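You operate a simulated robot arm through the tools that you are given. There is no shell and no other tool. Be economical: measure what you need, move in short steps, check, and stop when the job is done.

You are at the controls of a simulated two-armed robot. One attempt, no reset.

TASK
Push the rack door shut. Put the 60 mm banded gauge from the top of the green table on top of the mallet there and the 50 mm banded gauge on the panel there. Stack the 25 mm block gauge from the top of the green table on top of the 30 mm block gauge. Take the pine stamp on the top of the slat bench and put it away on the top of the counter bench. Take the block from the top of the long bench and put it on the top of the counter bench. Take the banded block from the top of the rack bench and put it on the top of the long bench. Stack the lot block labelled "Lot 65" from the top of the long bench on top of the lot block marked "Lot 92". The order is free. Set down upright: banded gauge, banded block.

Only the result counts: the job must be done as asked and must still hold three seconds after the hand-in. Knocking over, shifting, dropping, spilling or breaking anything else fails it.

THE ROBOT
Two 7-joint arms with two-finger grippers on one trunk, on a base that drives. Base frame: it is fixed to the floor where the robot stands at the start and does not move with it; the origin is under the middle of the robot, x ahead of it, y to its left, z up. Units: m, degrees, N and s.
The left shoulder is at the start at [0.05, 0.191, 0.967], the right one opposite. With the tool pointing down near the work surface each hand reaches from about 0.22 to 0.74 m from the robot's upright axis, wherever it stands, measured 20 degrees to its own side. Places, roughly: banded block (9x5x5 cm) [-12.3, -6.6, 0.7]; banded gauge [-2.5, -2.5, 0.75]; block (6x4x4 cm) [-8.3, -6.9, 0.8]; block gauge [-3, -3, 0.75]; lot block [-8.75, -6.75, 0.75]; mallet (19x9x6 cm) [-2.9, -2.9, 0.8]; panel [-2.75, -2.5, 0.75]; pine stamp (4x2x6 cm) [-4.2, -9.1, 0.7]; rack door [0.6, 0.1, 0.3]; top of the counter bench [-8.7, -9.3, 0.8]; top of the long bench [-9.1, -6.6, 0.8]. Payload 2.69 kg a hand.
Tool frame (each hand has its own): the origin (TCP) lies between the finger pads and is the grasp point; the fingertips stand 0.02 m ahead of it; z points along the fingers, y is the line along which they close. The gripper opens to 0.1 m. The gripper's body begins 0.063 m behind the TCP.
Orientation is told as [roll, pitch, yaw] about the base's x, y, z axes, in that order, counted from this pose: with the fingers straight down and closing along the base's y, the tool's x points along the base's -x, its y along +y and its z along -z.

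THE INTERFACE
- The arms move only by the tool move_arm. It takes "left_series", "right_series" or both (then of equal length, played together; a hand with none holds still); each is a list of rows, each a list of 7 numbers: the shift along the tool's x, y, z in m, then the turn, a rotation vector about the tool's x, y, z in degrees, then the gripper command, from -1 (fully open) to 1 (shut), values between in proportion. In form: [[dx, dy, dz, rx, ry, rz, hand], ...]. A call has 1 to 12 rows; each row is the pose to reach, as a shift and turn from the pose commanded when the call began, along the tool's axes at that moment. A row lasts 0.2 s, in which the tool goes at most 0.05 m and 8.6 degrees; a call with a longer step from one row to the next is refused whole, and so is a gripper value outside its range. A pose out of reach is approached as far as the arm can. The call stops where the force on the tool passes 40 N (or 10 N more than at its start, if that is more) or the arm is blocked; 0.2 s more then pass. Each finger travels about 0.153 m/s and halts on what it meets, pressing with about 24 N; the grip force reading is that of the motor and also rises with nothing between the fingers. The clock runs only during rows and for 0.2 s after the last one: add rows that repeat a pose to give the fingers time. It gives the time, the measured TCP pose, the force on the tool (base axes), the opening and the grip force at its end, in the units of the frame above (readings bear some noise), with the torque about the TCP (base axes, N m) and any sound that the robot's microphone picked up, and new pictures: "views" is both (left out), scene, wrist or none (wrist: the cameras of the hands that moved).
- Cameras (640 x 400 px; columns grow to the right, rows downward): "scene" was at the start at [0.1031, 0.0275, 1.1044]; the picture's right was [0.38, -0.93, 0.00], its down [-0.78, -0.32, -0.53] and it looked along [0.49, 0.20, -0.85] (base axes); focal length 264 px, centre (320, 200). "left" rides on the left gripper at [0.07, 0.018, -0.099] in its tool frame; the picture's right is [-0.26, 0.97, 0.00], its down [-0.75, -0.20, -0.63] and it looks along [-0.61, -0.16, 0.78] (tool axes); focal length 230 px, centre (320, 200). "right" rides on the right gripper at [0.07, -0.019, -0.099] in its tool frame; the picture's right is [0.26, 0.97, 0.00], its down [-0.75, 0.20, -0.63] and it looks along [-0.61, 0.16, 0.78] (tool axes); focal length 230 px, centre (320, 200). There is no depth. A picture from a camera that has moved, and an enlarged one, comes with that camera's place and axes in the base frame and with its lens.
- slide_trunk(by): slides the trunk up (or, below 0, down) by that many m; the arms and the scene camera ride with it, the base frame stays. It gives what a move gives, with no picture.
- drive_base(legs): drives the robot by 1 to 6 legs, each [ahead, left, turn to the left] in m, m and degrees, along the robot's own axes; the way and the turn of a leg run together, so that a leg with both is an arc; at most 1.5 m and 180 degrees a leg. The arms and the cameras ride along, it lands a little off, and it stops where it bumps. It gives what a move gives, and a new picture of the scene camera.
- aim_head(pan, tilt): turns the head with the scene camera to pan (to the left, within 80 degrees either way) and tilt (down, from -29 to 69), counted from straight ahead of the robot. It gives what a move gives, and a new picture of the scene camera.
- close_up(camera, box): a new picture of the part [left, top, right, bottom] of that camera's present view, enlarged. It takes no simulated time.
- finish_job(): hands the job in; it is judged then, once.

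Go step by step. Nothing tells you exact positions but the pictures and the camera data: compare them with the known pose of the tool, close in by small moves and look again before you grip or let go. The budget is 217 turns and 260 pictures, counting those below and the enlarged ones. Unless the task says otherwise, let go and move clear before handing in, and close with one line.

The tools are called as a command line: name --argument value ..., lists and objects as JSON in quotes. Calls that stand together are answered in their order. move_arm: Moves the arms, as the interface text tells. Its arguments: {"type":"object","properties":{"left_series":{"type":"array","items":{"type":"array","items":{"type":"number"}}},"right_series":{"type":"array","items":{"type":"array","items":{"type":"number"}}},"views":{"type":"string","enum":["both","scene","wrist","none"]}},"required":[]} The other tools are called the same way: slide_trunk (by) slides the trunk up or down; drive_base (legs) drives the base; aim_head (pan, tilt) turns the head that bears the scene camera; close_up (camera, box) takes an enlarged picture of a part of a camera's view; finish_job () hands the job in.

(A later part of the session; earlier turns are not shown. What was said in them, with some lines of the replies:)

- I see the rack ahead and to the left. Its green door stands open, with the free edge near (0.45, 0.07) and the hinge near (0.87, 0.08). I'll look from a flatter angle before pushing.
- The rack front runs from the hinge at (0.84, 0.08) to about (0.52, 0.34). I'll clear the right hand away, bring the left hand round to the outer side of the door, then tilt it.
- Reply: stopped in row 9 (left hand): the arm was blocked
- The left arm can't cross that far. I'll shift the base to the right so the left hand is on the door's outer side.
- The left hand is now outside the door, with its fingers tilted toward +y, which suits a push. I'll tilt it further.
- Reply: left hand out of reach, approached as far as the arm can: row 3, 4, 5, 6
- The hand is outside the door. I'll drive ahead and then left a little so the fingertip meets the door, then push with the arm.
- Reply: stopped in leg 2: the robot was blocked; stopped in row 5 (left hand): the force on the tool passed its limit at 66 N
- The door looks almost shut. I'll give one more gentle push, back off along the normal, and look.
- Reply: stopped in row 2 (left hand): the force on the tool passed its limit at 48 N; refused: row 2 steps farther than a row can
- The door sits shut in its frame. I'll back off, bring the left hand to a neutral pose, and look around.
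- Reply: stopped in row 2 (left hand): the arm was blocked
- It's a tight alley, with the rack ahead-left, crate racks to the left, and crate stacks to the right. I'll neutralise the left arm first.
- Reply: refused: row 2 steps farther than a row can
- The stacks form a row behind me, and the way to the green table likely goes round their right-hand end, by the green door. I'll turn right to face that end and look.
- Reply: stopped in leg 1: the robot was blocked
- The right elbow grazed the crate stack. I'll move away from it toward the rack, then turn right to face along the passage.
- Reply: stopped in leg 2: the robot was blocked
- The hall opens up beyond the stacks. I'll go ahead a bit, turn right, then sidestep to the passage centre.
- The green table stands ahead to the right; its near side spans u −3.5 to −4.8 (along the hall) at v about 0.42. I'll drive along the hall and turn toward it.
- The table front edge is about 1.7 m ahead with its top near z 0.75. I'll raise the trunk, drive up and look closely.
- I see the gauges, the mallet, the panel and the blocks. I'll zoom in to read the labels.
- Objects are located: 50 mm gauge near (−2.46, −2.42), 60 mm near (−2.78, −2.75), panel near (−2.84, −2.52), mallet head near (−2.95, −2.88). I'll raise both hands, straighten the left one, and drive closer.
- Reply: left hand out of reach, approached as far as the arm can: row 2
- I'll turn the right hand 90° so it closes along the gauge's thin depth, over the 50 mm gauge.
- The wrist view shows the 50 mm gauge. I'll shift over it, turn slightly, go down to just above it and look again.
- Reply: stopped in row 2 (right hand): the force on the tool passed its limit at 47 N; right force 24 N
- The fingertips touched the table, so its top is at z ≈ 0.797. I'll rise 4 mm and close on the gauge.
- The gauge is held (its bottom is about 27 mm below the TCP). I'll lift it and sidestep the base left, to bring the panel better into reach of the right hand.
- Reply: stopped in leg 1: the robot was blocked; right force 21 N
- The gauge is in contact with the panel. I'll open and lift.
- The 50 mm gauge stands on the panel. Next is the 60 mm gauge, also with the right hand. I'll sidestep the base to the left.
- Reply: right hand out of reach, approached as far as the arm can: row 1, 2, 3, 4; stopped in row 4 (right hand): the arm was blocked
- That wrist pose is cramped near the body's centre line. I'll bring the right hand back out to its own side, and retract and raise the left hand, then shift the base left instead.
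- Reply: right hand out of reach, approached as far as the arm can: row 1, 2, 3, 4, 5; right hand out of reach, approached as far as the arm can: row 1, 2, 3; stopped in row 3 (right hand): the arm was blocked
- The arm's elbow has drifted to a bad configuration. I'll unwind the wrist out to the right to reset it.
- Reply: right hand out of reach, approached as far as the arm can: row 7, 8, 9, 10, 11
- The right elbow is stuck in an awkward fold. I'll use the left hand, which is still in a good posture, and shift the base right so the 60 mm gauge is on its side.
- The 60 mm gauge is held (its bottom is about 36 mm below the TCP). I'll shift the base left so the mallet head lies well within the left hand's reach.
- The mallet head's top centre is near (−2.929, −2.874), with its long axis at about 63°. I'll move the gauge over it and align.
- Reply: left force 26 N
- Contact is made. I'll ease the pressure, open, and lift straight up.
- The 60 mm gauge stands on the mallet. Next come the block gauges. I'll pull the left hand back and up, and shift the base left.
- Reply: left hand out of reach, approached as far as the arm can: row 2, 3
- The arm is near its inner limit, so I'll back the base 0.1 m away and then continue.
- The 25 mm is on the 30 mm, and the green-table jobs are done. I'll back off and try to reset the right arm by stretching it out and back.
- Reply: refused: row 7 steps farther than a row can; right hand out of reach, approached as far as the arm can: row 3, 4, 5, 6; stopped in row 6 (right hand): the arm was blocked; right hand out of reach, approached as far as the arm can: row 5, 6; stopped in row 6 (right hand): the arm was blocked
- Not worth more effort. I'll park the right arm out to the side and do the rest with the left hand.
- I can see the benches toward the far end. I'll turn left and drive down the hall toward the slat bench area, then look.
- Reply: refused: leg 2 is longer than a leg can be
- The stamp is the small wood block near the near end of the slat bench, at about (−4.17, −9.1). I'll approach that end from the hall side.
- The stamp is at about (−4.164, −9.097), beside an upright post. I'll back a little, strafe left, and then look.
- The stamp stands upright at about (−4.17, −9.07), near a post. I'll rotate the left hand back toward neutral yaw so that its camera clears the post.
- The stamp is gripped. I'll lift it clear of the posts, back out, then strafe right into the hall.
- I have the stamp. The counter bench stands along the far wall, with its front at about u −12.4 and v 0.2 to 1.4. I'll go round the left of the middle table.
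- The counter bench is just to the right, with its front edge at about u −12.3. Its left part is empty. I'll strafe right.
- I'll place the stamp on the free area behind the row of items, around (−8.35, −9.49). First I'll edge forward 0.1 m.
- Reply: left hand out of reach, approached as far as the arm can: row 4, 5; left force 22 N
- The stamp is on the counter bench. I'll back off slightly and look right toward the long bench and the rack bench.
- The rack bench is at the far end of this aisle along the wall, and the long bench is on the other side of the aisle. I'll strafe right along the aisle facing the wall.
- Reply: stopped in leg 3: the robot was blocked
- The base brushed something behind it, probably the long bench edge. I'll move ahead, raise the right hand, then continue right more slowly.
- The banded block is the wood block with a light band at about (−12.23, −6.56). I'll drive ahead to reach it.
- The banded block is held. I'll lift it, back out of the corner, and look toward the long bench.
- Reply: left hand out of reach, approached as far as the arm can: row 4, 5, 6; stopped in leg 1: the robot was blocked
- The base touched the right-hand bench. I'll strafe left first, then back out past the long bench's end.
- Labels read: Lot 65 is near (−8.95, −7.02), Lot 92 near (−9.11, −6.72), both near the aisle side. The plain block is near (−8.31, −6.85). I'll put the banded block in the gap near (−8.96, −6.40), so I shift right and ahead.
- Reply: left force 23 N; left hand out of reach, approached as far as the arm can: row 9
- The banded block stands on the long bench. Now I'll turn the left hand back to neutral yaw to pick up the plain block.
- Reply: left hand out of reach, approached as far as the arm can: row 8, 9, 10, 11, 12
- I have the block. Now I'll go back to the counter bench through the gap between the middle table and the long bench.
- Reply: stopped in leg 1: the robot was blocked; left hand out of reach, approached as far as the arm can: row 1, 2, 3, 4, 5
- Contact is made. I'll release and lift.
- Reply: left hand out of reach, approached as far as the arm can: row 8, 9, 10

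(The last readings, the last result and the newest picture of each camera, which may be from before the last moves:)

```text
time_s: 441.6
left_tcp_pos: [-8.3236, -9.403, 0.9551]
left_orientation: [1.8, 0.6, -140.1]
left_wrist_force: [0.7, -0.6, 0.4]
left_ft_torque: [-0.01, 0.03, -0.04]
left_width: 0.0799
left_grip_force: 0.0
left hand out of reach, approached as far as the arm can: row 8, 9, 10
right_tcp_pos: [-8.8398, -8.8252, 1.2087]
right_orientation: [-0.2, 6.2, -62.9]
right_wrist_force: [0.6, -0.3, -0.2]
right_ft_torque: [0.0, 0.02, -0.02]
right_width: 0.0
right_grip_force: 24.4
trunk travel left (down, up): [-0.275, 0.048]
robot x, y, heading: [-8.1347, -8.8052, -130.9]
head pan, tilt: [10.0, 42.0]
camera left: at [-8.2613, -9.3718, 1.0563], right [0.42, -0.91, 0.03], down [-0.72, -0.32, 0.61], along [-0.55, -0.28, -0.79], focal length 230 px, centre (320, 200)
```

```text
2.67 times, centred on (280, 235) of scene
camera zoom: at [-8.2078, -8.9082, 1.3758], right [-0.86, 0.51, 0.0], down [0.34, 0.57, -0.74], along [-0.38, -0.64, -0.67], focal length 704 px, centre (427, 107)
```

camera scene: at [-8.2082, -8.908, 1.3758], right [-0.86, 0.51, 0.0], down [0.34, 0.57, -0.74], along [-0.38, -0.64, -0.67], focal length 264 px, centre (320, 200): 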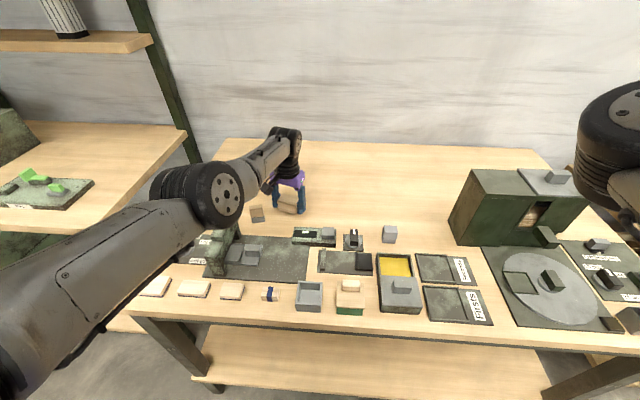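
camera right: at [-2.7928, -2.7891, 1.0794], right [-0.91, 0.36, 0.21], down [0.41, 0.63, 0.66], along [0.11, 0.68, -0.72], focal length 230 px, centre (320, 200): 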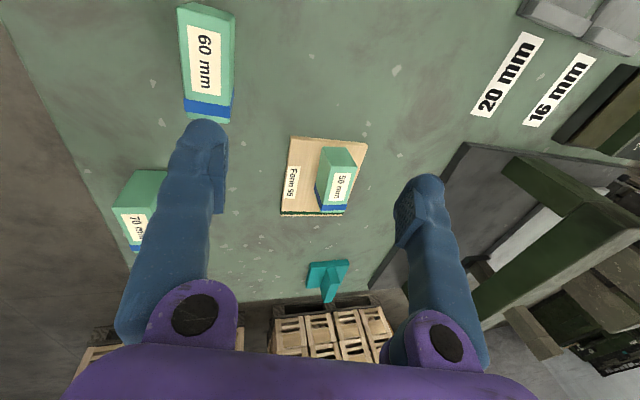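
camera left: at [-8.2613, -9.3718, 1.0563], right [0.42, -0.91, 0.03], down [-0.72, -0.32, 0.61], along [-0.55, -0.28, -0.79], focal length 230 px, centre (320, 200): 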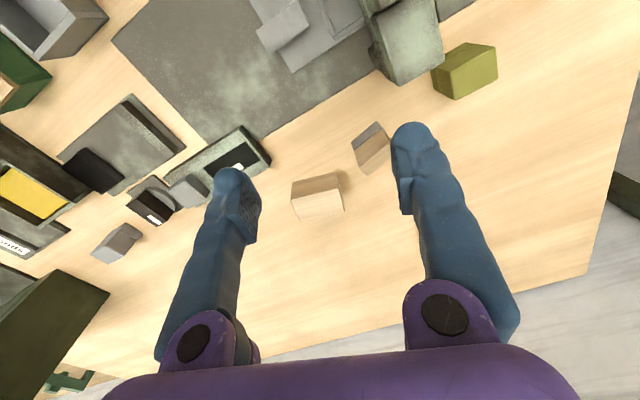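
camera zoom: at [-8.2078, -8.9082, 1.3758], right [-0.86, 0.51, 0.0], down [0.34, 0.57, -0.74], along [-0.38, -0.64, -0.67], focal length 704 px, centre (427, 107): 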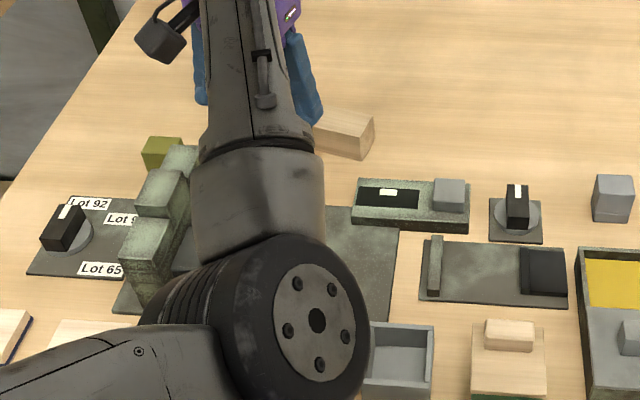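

The block is set down. Now for the lot blocks, from the aisle side: I'll raise the hand, back up, shift right and turn round.

move_arm --left_series '[[0, 0, -0.03, 0, 0, 0, -0.6], [0, 0, -0.06, 0, 0, 0, -0.6]]' --views "none"

drive_base --legs '[[-0.35, 0, 0], [0, -0.65, 0], [0, 0, 180], [0, 0, 2]]'

aim_head --pan 10 --tilt 35

```text
time_s: 442.2
left_tcp_pos: [-8.3337, -9.4278, 1.0014]
left_orientation: [1.8, 0.7, -140.1]
left_wrist_force: [-0.4, 0.0, 0.3]
left_ft_torque: [-0.08, 0.04, -0.01]
left_width: 0.08
left_grip_force: 0.1
left hand out of reach, approached as far as the arm can: row 1, 2
right_tcp_pos: [-8.8407, -8.825, 1.2084]
right_orientation: [-0.2, 6.1, -62.9]
right_wrist_force: [-0.1, -0.2, -0.3]
right_ft_torque: [0.03, 0.0, 0.01]
right_width: 0.0001
right_grip_force: 24.3
trunk travel left (down, up): [-0.275, 0.048]
robot x, y, heading: [-8.1397, -8.8063, -131.1]
head pan, tilt: [10.0, 42.0]
```

```text
time_s: 457.6
left_tcp_pos: [-8.1888, -7.5181, 1.002]
left_orientation: [1.8, 0.5, 40.9]
left_wrist_force: [1.8, 0.7, -0.7]
left_ft_torque: [-0.02, 0.01, 0.04]
left_width: 0.0802
left_grip_force: 0.0
right_tcp_pos: [-7.6731, -8.1117, 1.2077]
right_orientation: [-0.2, 6.2, 118.3]
right_wrist_force: [0.1, 0.5, 0.9]
right_ft_torque: [-0.01, 0.03, -0.01]
right_width: 0.0
right_grip_force: 23.7
trunk travel left (down, up): [-0.275, 0.048]
robot x, y, heading: [-8.3738, -8.1458, 50.2]
head pan, tilt: [10.0, 42.0]
camera scene: at [-8.3064, -8.0376, 1.3758], right [0.87, -0.5, 0.0], down [-0.33, -0.58, -0.74], along [0.37, 0.64, -0.67], focal length 264 px, centre (320, 200)
```

scene: 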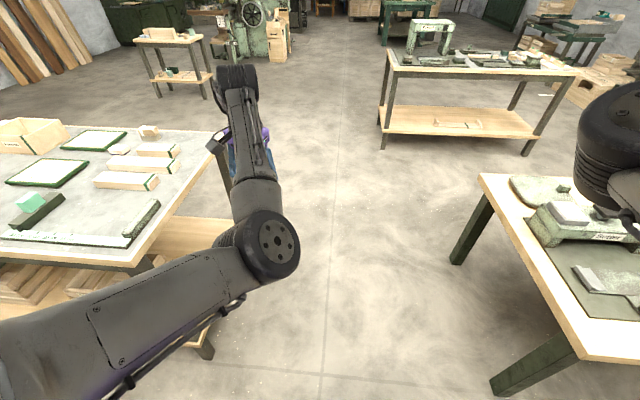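

```text
time_s: 458.3
left_tcp_pos: [-8.1891, -7.5189, 1.0017]
left_orientation: [1.8, 0.6, 41.0]
left_wrist_force: [0.3, -0.7, -0.3]
left_ft_torque: [0.0, 0.01, 0.02]
left_width: 0.0801
left_grip_force: 0.0
right_tcp_pos: [-7.6729, -8.1122, 1.2088]
right_orientation: [-0.2, 6.2, 118.2]
right_wrist_force: [0.5, 0.0, 0.8]
right_ft_torque: [-0.02, 0.0, 0.0]
right_width: 0.0
right_grip_force: 23.8
trunk travel left (down, up): [-0.275, 0.048]
robot x, y, heading: [-8.3718, -8.1442, 50.0]
head pan, tilt: [10.0, 35.0]
camera scene: at [-8.304, -8.0339, 1.3863], right [0.87, -0.5, 0.0], down [-0.29, -0.5, -0.82], along [0.41, 0.71, -0.57], focal length 264 px, centre (320, 200)
```

scene: 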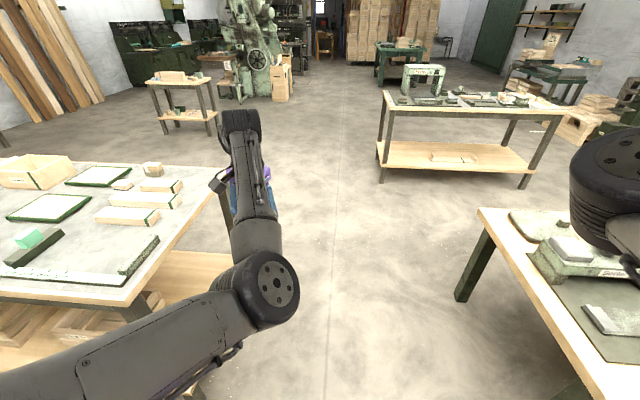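

drive_base --legs '[[-0.03, 0.98, 1]]'

aim_head --pan 0 --tilt 45

close_up --camera "left" --box '[0, 0, 640, 400]'

```text
time_s: 467.6
left_tcp_pos: [-9.0004, -6.8895, 1.0028]
left_orientation: [1.7, 0.6, 41.6]
left_wrist_force: [-0.6, -1.0, 0.2]
left_ft_torque: [-0.02, -0.02, -0.02]
left_width: 0.0798
left_grip_force: 0.1
right_tcp_pos: [-8.4771, -7.478, 1.2084]
right_orientation: [-0.2, 6.2, 118.7]
right_wrist_force: [0.2, 0.0, -0.7]
right_ft_torque: [-0.01, -0.04, 0.02]
right_width: 0.0
right_grip_force: 24.6
trunk travel left (down, up): [-0.275, 0.048]
robot x, y, heading: [-9.175, -7.5147, 50.7]
head pan, tilt: [10.0, 35.0]
camera scene: at [-9.1092, -7.4066, 1.3863], right [0.87, -0.49, 0.0], down [-0.28, -0.5, -0.82], along [0.4, 0.71, -0.57], focal length 264 px, centre (320, 200)
```

scene: 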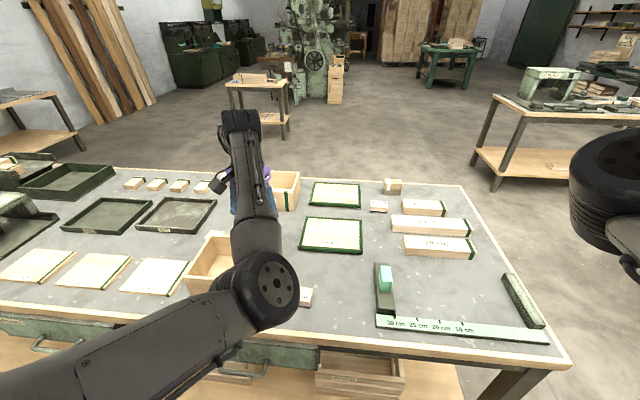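

```text
time_s: 468.3
left_tcp_pos: [-9.0001, -6.8891, 1.0024]
left_orientation: [1.8, 0.6, 41.7]
left_wrist_force: [0.6, 0.6, 0.0]
left_ft_torque: [-0.01, 0.0, 0.01]
left_width: 0.0801
left_grip_force: 0.1
right_tcp_pos: [-8.4755, -7.477, 1.208]
right_orientation: [-0.2, 6.2, 118.8]
right_wrist_force: [0.3, 0.1, -0.2]
right_ft_torque: [0.01, -0.01, -0.01]
right_width: 0.0
right_grip_force: 24.0
trunk travel left (down, up): [-0.275, 0.048]
robot x, y, heading: [-9.176, -7.5166, 50.9]
head pan, tilt: [0.0, 45.0]
camera scene: at [-9.1008, -7.4205, 1.3715], right [0.77, -0.63, 0.0], down [-0.45, -0.55, -0.71], along [0.45, 0.55, -0.71], focal length 264 px, centre (320, 200)
```

scene: 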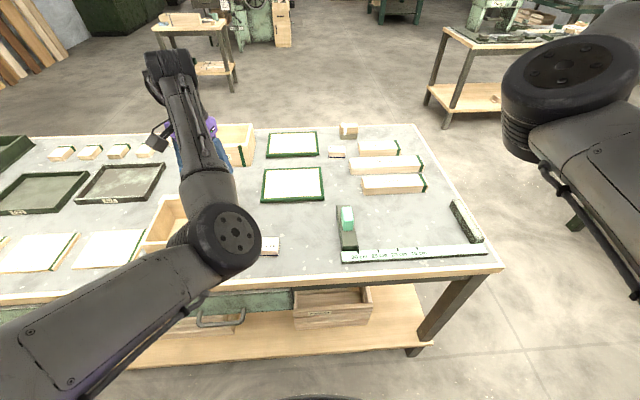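

```text
1.00 times, centred on (320, 200) of left (not enlarged: the box is as wide or as high as the picture)
camera zoom: at [-9.0617, -6.9242, 1.1033], right [-0.45, 0.89, 0.03], down [0.71, 0.34, 0.61], along [0.54, 0.29, -0.79], focal length 230 px, centre (320, 200)
```

zoom: 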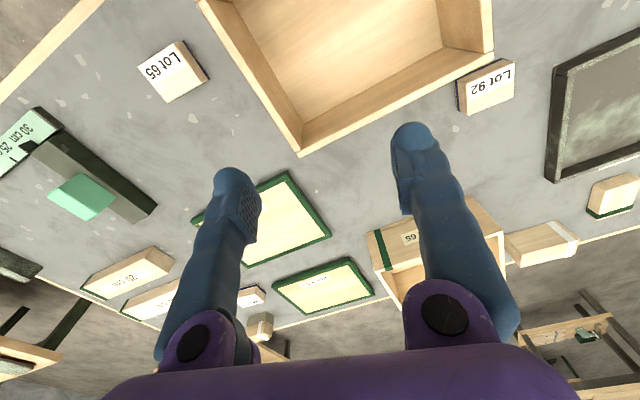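

Lot 65 is at about (−8.957, −7.037), Lot 92 at about (−9.095, −6.726), with an open box between them. I'll shift the base so the hand is over Lot 65.

drive_base --legs '[[-0.088, -0.127, 0]]'

move_arm --left_series '[[0, 0, 0.03, 0, 0, -4, -0.6], [0, 0, 0.06, 0, 0, -8, -0.6], [0, 0, 0.08, 0, 0, -11, -0.6], [0, 0, 0.09, 0, 0, -11, -0.6]]' --views "wrist"

```text
time_s: 470.1
left_tcp_pos: [-8.9583, -7.0382, 1.0029]
left_orientation: [1.9, 0.6, 41.7]
left_wrist_force: [-0.2, 0.9, 0.2]
left_ft_torque: [0.02, -0.07, 0.0]
left_width: 0.0802
left_grip_force: 0.0
right_tcp_pos: [-8.434, -7.6253, 1.2086]
right_orientation: [-0.2, 6.2, 119.0]
right_wrist_force: [-0.5, 0.3, -0.6]
right_ft_torque: [-0.01, 0.04, 0.0]
right_width: 0.0
right_grip_force: 23.7
trunk travel left (down, up): [-0.275, 0.048]
robot x, y, heading: [-9.1359, -7.663, 50.6]
head pan, tilt: [0.0, 45.0]
camera scene: at [-9.0583, -7.5691, 1.3715], right [0.78, -0.63, 0.0], down [-0.45, -0.55, -0.71], along [0.45, 0.55, -0.71], focal length 264 px, centre (320, 200)
```

scene: 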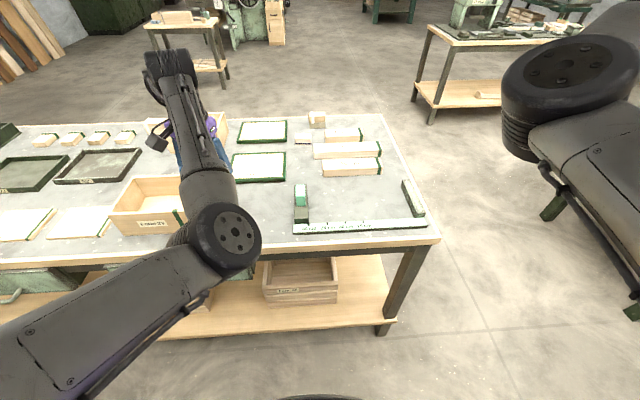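

```text
time_s: 471.1
left_tcp_pos: [-8.9617, -7.0364, 0.9117]
left_orientation: [1.9, 0.3, 52.7]
left_wrist_force: [1.0, -0.4, -0.8]
left_ft_torque: [0.0, -0.01, -0.01]
left_width: 0.0799
left_grip_force: 0.1
right_tcp_pos: [-8.4345, -7.6248, 1.2091]
right_orientation: [-0.2, 6.2, 119.0]
right_wrist_force: [-0.5, 0.5, -0.4]
right_ft_torque: [-0.01, 0.0, 0.0]
right_width: 0.0
right_grip_force: 23.6
trunk travel left (down, up): [-0.275, 0.048]
robot x, y, heading: [-9.1362, -7.6653, 50.7]
head pan, tilt: [0.0, 45.0]
camera left: at [-9.0151, -7.0824, 1.0114], right [-0.61, 0.79, 0.03], down [0.63, 0.47, 0.62], along [0.47, 0.4, -0.78], focal length 230 px, centre (320, 200)
```

left: 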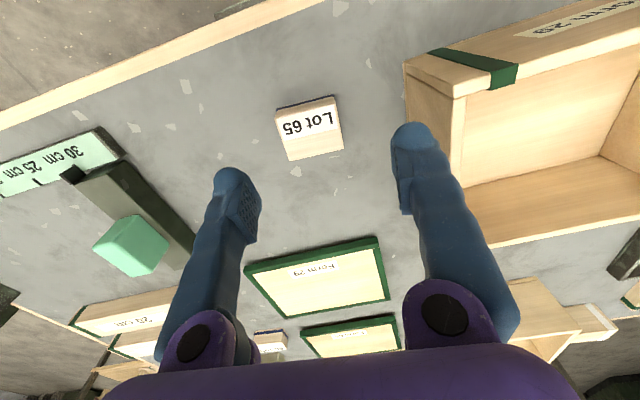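

move_arm --left_series '[[0, -0.002, 0.03, 0, 0, 0, -0.45], [0.001, -0.004, 0.06, 0, 0, 0, -0.45], [0.002, -0.004, 0.08, 0, 0, 0, -0.45], [0.002, -0.004, 0.088, 0, 0, 0, -0.45]]' --views "wrist"

```text
time_s: 472.1
left_tcp_pos: [-8.9611, -7.0398, 0.8247]
left_orientation: [1.9, 0.3, 52.7]
left_wrist_force: [0.6, 0.8, -0.3]
left_ft_torque: [-0.03, 0.01, 0.01]
left_width: 0.0726
left_grip_force: 0.0
right_tcp_pos: [-8.4343, -7.6251, 1.2087]
right_orientation: [-0.3, 6.1, 119.0]
right_wrist_force: [-0.2, -0.4, 0.4]
right_ft_torque: [0.05, 0.0, 0.0]
right_width: 0.0
right_grip_force: 24.8
trunk travel left (down, up): [-0.275, 0.048]
robot x, y, heading: [-9.1348, -7.6592, 50.9]
head pan, tilt: [0.0, 45.0]
camera left: at [-9.0145, -7.0863, 0.9249], right [-0.61, 0.79, 0.03], down [0.63, 0.47, 0.62], along [0.47, 0.4, -0.78], focal length 230 px, centre (320, 200)
```

left: 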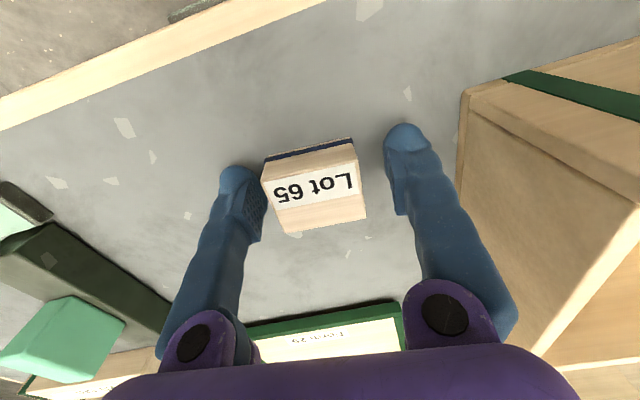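

move_arm --left_series '[[0, -0.002, 0, 0, 0, 0, 0], [0, -0.002, 0, 0, 0, 0, 1], [0, -0.002, 0, 0, 0, 0, 1], [0, -0.002, -0.03, 0, 0, 0, 1], [0, -0.002, -0.07, 0, 0, 0, 1], [0, -0.002, -0.11, 0, 0, 0, 1], [0, -0.002, -0.14, 0, 0, 0, 1]]' --views "wrist"

```text
time_s: 473.7
left_tcp_pos: [-8.9523, -7.0451, 0.9634]
left_orientation: [1.8, 0.3, 52.8]
left_wrist_force: [-0.1, 0.3, -0.4]
left_ft_torque: [0.0, -0.02, -0.01]
left_width: 0.0486
left_grip_force: 23.7
right_tcp_pos: [-8.4336, -7.6252, 1.209]
right_orientation: [-0.1, 6.2, 118.9]
right_wrist_force: [0.5, -0.4, 0.0]
right_ft_torque: [0.03, 0.03, 0.01]
right_width: 0.0001
right_grip_force: 23.8
trunk travel left (down, up): [-0.275, 0.048]
robot x, y, heading: [-9.1333, -7.6655, 50.8]
head pan, tilt: [0.0, 45.0]
camera left: at [-9.0066, -7.0909, 1.0637], right [-0.61, 0.79, 0.03], down [0.63, 0.47, 0.62], along [0.47, 0.4, -0.79], focal length 230 px, centre (320, 200)
```

left: 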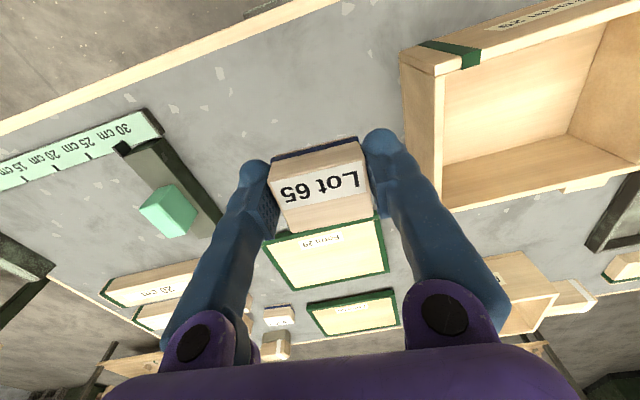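

move_arm --left_series '[[0, 0, -0.02, 0, 0, 0, 1], [0, 0, -0.04, 0, 0, 0, 1]]' --views "none"

drive_base --legs '[[0.12, 0.31, 0]]'

close_up --camera "left" --box '[0, 0, 640, 400]'

```text
time_s: 474.3
left_tcp_pos: [-8.9528, -7.0395, 1.0004]
left_orientation: [1.9, 0.3, 52.7]
left_wrist_force: [0.2, -0.2, -0.4]
left_ft_torque: [-0.02, -0.02, -0.02]
left_width: 0.0484
left_grip_force: 23.9
left hand out of reach, approached as far as the arm can: row 2
right_tcp_pos: [-8.4332, -7.6245, 1.209]
right_orientation: [0.0, 6.3, 119.1]
right_wrist_force: [-1.2, 0.3, 0.5]
right_ft_torque: [0.0, -0.02, 0.01]
right_width: 0.0
right_grip_force: 23.7
trunk travel left (down, up): [-0.275, 0.048]
robot x, y, heading: [-9.1345, -7.6646, 51.0]
head pan, tilt: [0.0, 45.0]
```

```text
time_s: 477.6
left_tcp_pos: [-9.1262, -6.748, 1.0016]
left_orientation: [1.9, 0.3, 52.7]
left_wrist_force: [-1.0, -1.0, -0.6]
left_ft_torque: [-0.03, 0.0, -0.01]
left_width: 0.0487
left_grip_force: 23.4
right_tcp_pos: [-8.6063, -7.3322, 1.2096]
right_orientation: [-0.2, 6.2, 119.0]
right_wrist_force: [0.1, 0.8, 0.1]
right_ft_torque: [-0.03, -0.02, 0.02]
right_width: 0.0
right_grip_force: 23.9
trunk travel left (down, up): [-0.275, 0.048]
robot x, y, heading: [-9.3097, -7.3702, 51.0]
head pan, tilt: [0.0, 45.0]
camera scene: at [-9.2316, -7.2771, 1.3715], right [0.78, -0.63, 0.0], down [-0.45, -0.55, -0.71], along [0.45, 0.55, -0.71], focal length 264 px, centre (320, 200)
```

scene: 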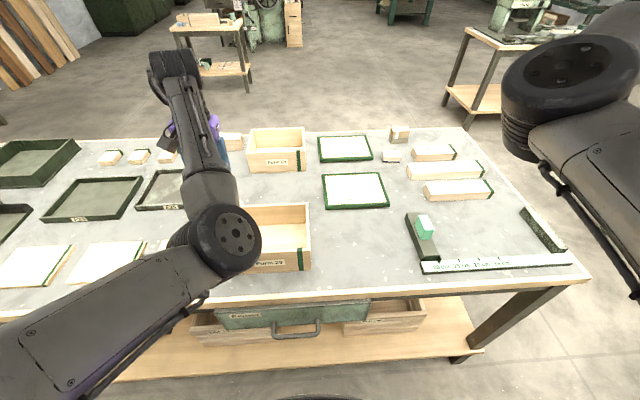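

```text
1.00 times, centred on (320, 200) of left (not enlarged: the box is as wide or as high as the picture)
camera zoom: at [-9.1804, -6.7946, 1.1017], right [-0.61, 0.79, 0.03], down [0.63, 0.47, 0.62], along [0.47, 0.4, -0.78], focal length 230 px, centre (320, 200)
```

zoom: 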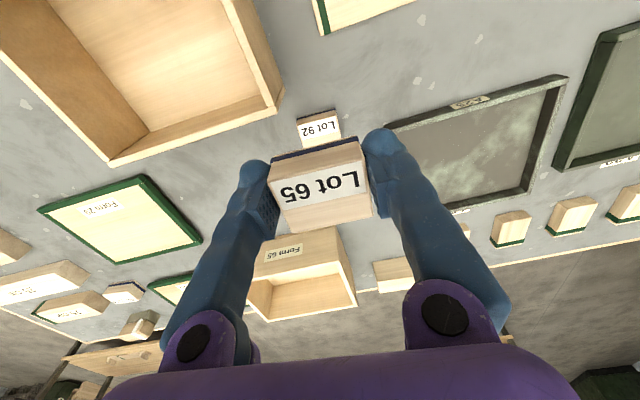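

move_arm --left_series '[[-0.02, -0.004, 0, 0, 0, 0, 1], [-0.039, -0.008, 0.02, 0, 0, 0, 1], [-0.039, -0.008, 0.06, 0, 0, 0, 1], [-0.039, -0.008, 0.1, 0, 0, 0, 1], [-0.039, -0.008, 0.115, 0, 0, 0, 1]]' --views "wrist"

close_up --camera "scene" --box '[120, 130, 320, 280]'

```text
time_s: 478.8
left_tcp_pos: [-9.099, -6.7201, 0.8848]
left_orientation: [1.9, 0.4, 52.6]
left_wrist_force: [-0.5, 0.2, -0.5]
left_ft_torque: [-0.03, -0.01, -0.01]
left_width: 0.0486
left_grip_force: 24.1
right_tcp_pos: [-8.6067, -7.3343, 1.2087]
right_orientation: [-0.2, 6.3, 119.0]
right_wrist_force: [-0.7, 0.4, 0.2]
right_ft_torque: [0.02, -0.02, 0.0]
right_width: 0.0
right_grip_force: 24.1
trunk travel left (down, up): [-0.275, 0.048]
robot x, y, heading: [-9.3108, -7.3744, 51.1]
head pan, tilt: [0.0, 45.0]
camera left: at [-9.1532, -6.7659, 0.9854], right [-0.61, 0.79, 0.03], down [0.63, 0.47, 0.62], along [0.48, 0.4, -0.78], focal length 230 px, centre (320, 200)
```

left: 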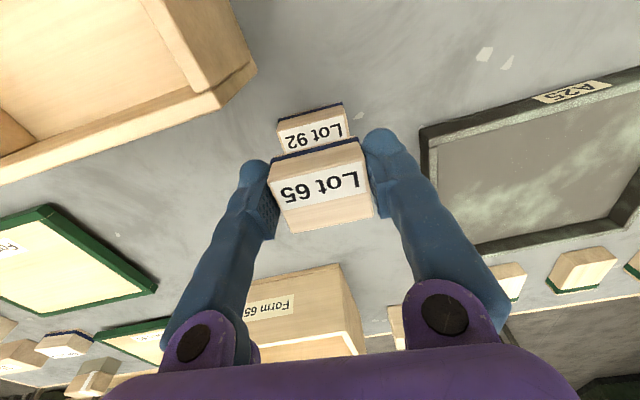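

```text
2.67 times, centred on (220, 205) of scene
camera zoom: at [-9.2316, -7.2773, 1.3715], right [0.78, -0.63, 0.0], down [-0.45, -0.55, -0.71], along [0.45, 0.55, -0.71], focal length 704 px, centre (587, 187)
```

zoom: 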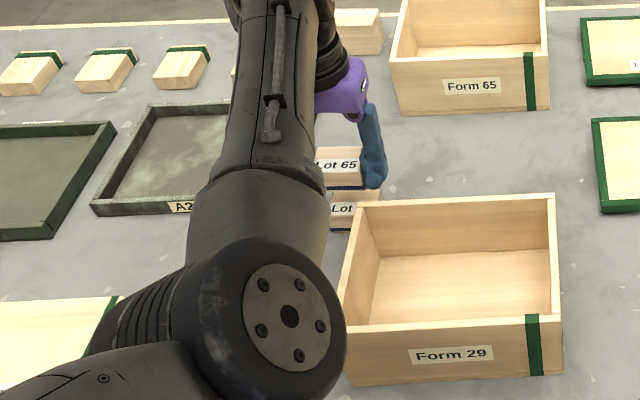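

close_up --camera "left" --box '[240, 80, 400, 240]'

```text
2.50 times, centred on (320, 160) of left
camera zoom: at [-9.1532, -6.7659, 0.9854], right [-0.61, 0.79, 0.03], down [0.63, 0.47, 0.62], along [0.48, 0.4, -0.78], focal length 575 px, centre (320, 300)
```

zoom: 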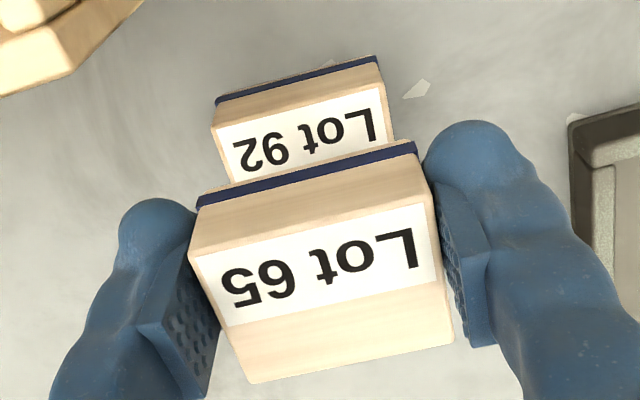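

move_arm --left_series '[[0, -0.003, 0.012, 0, 0, 0, 1], [0, -0.003, 0.022, 0, 0, 0, 1], [0, -0.003, 0.026, 0, 0, 0, 1]]' --views "none"

close_up --camera "left" --box '[240, 80, 400, 240]'

```text
time_s: 479.6
left_tcp_pos: [-9.0977, -6.7222, 0.8596]
left_orientation: [1.8, 0.3, 52.7]
left_wrist_force: [0.4, 0.8, 0.0]
left_ft_torque: [0.02, 0.02, 0.02]
left_width: 0.0486
left_grip_force: 24.1
right_tcp_pos: [-8.6073, -7.3323, 1.2082]
right_orientation: [-0.2, 6.2, 119.0]
right_wrist_force: [0.3, -0.8, 0.4]
right_ft_torque: [0.01, 0.01, -0.03]
right_width: 0.0003
right_grip_force: 23.8
trunk travel left (down, up): [-0.275, 0.048]
robot x, y, heading: [-9.3078, -7.3725, 50.7]
head pan, tilt: [0.0, 45.0]
```

```text
2.50 times, centred on (320, 160) of left
camera zoom: at [-9.152, -6.7684, 0.9605], right [-0.61, 0.79, 0.03], down [0.63, 0.47, 0.62], along [0.47, 0.4, -0.78], focal length 575 px, centre (320, 300)
```

zoom: 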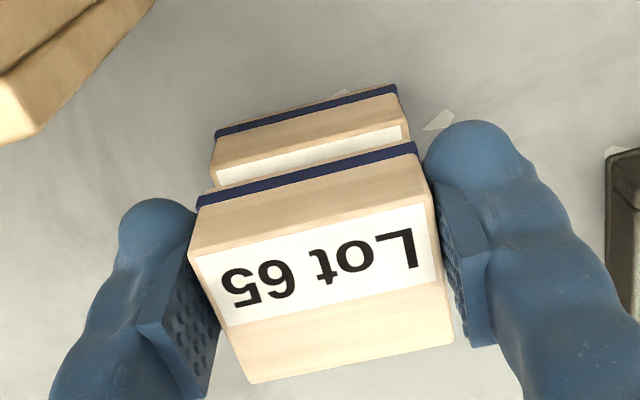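

move_arm --left_series '[[0.001, 0, 0.005, 0, 0, 0, 1], [0.001, 0, 0.009, 0, 0, 0, 1], [0.001, 0, 0.011, 0, 0, 0, 1], [0.001, 0, 0.013, 0, 0, 0, 1]]' --views "none"

close_up --camera "left" --box '[240, 80, 400, 240]'

```text
time_s: 480.6
left_tcp_pos: [-9.0984, -6.7226, 0.8525]
left_orientation: [2.0, -0.3, 52.7]
left_wrist_force: [0.2, -0.1, 18.8]
left_ft_torque: [-0.11, -0.02, 0.0]
left_width: 0.0483
left_grip_force: 24.1
right_tcp_pos: [-8.6083, -7.334, 1.2096]
right_orientation: [-0.2, 6.2, 119.0]
right_wrist_force: [-0.6, 0.5, 0.3]
right_ft_torque: [0.0, 0.01, 0.0]
right_width: 0.0
right_grip_force: 24.2
trunk travel left (down, up): [-0.275, 0.048]
robot x, y, heading: [-9.3069, -7.3722, 50.9]
head pan, tilt: [0.0, 45.0]
```

```text
2.50 times, centred on (320, 160) of left
camera zoom: at [-9.1527, -6.7688, 0.9515], right [-0.61, 0.79, 0.03], down [0.63, 0.46, 0.62], along [0.48, 0.4, -0.78], focal length 575 px, centre (320, 300)
```

zoom: 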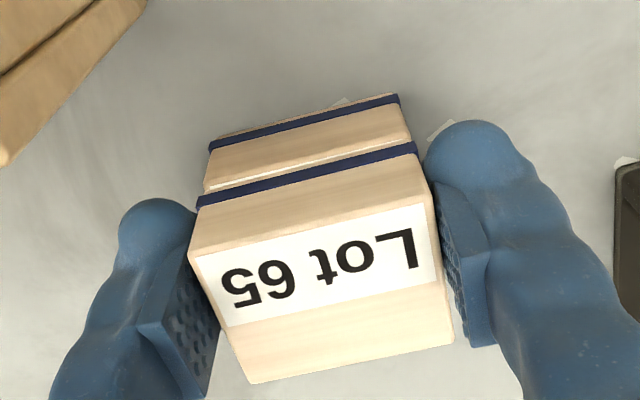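

move_arm --left_series '[[0, 0, -0.004, 0, 0, 0, 1], [0, 0, -0.004, 0, 0, 0, 0], [0, 0, -0.004, 0, 0, 0, -0.4], [0, 0, -0.004, 0, 0, 0, -0.4], [0, 0, -0.04, 0, 0, 0, -0.4], [0, 0, -0.08, 0, 0, 0, -0.4], [0, 0, -0.12, 0, 0, 0, -0.4]]' --views "wrist"

```text
time_s: 482.2
left_tcp_pos: [-9.0956, -6.7267, 0.9643]
left_orientation: [1.9, 0.3, 52.8]
left_wrist_force: [0.2, 0.1, -0.2]
left_ft_torque: [-0.01, 0.02, 0.0]
left_width: 0.07
left_grip_force: 0.1
right_tcp_pos: [-8.6063, -7.3337, 1.2087]
right_orientation: [-0.2, 6.1, 119.1]
right_wrist_force: [-0.4, -0.7, 0.0]
right_ft_torque: [0.04, 0.0, 0.0]
right_width: 0.0
right_grip_force: 23.5
trunk travel left (down, up): [-0.275, 0.048]
robot x, y, heading: [-9.3051, -7.3736, 50.8]
head pan, tilt: [0.0, 45.0]
camera left: at [-9.1498, -6.7731, 1.0648], right [-0.61, 0.79, 0.03], down [0.63, 0.47, 0.62], along [0.48, 0.4, -0.78], focal length 230 px, centre (320, 200)
```

left: 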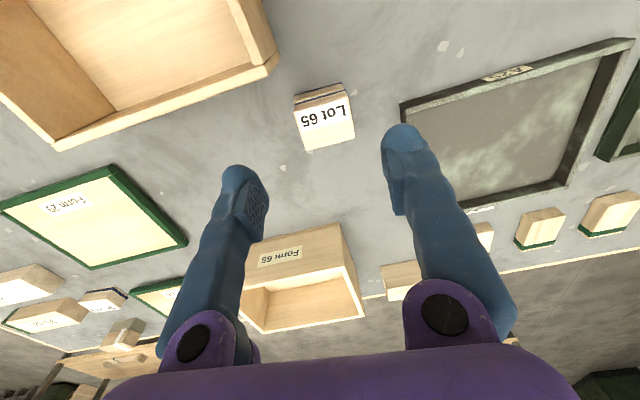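

Lot 65 sits squarely on Lot 92. I'll move clear and take a last look.

drive_base --legs '[[-0.15, 0, 0]]'

close_up --camera "scene" --box '[0, 60, 400, 310]'

```text
time_s: 483.6
left_tcp_pos: [-9.1915, -6.8464, 0.9649]
left_orientation: [1.9, 0.2, 52.7]
left_wrist_force: [1.1, -0.1, -0.5]
left_ft_torque: [0.02, -0.03, -0.02]
left_width: 0.0701
left_grip_force: 0.0
right_tcp_pos: [-8.7025, -7.4518, 1.2092]
right_orientation: [-0.2, 6.1, 119.0]
right_wrist_force: [0.0, -0.5, -0.3]
right_ft_torque: [0.03, -0.01, -0.03]
right_width: 0.0002
right_grip_force: 23.8
trunk travel left (down, up): [-0.275, 0.048]
robot x, y, heading: [-9.4051, -7.4943, 50.9]
head pan, tilt: [0.0, 45.0]
camera scene: at [-9.328, -7.3961, 1.3716], right [0.78, -0.63, 0.0], down [-0.45, -0.55, -0.71], along [0.45, 0.55, -0.71], focal length 264 px, centre (320, 200)
```

scene: 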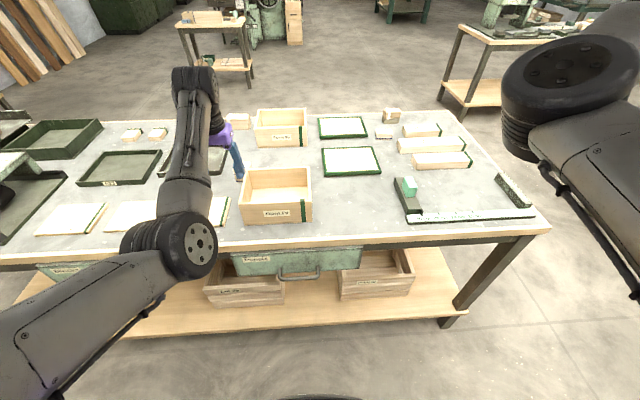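

```text
1.60 times, centred on (200, 185) of scene
camera zoom: at [-9.328, -7.3961, 1.3716], right [0.78, -0.63, 0.0], down [-0.45, -0.55, -0.71], along [0.45, 0.55, -0.71], focal length 423 px, centre (512, 224)
```

zoom: 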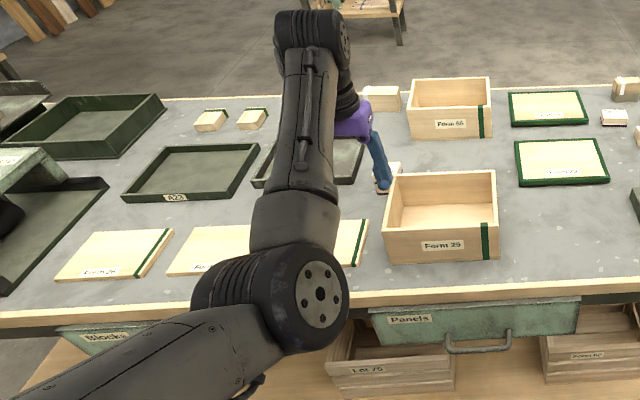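

All the items are placed and both hands are clear, so I'm handing the job in.

finish_job

```text
The job is handed in.
```

I finished every item on the list and handed the job in; the last pictures of each showed it in place, but I haven't seen the judge's result. While driving, the robot's right elbow and base brushed a crate stack and some benches; I saw nothing move.
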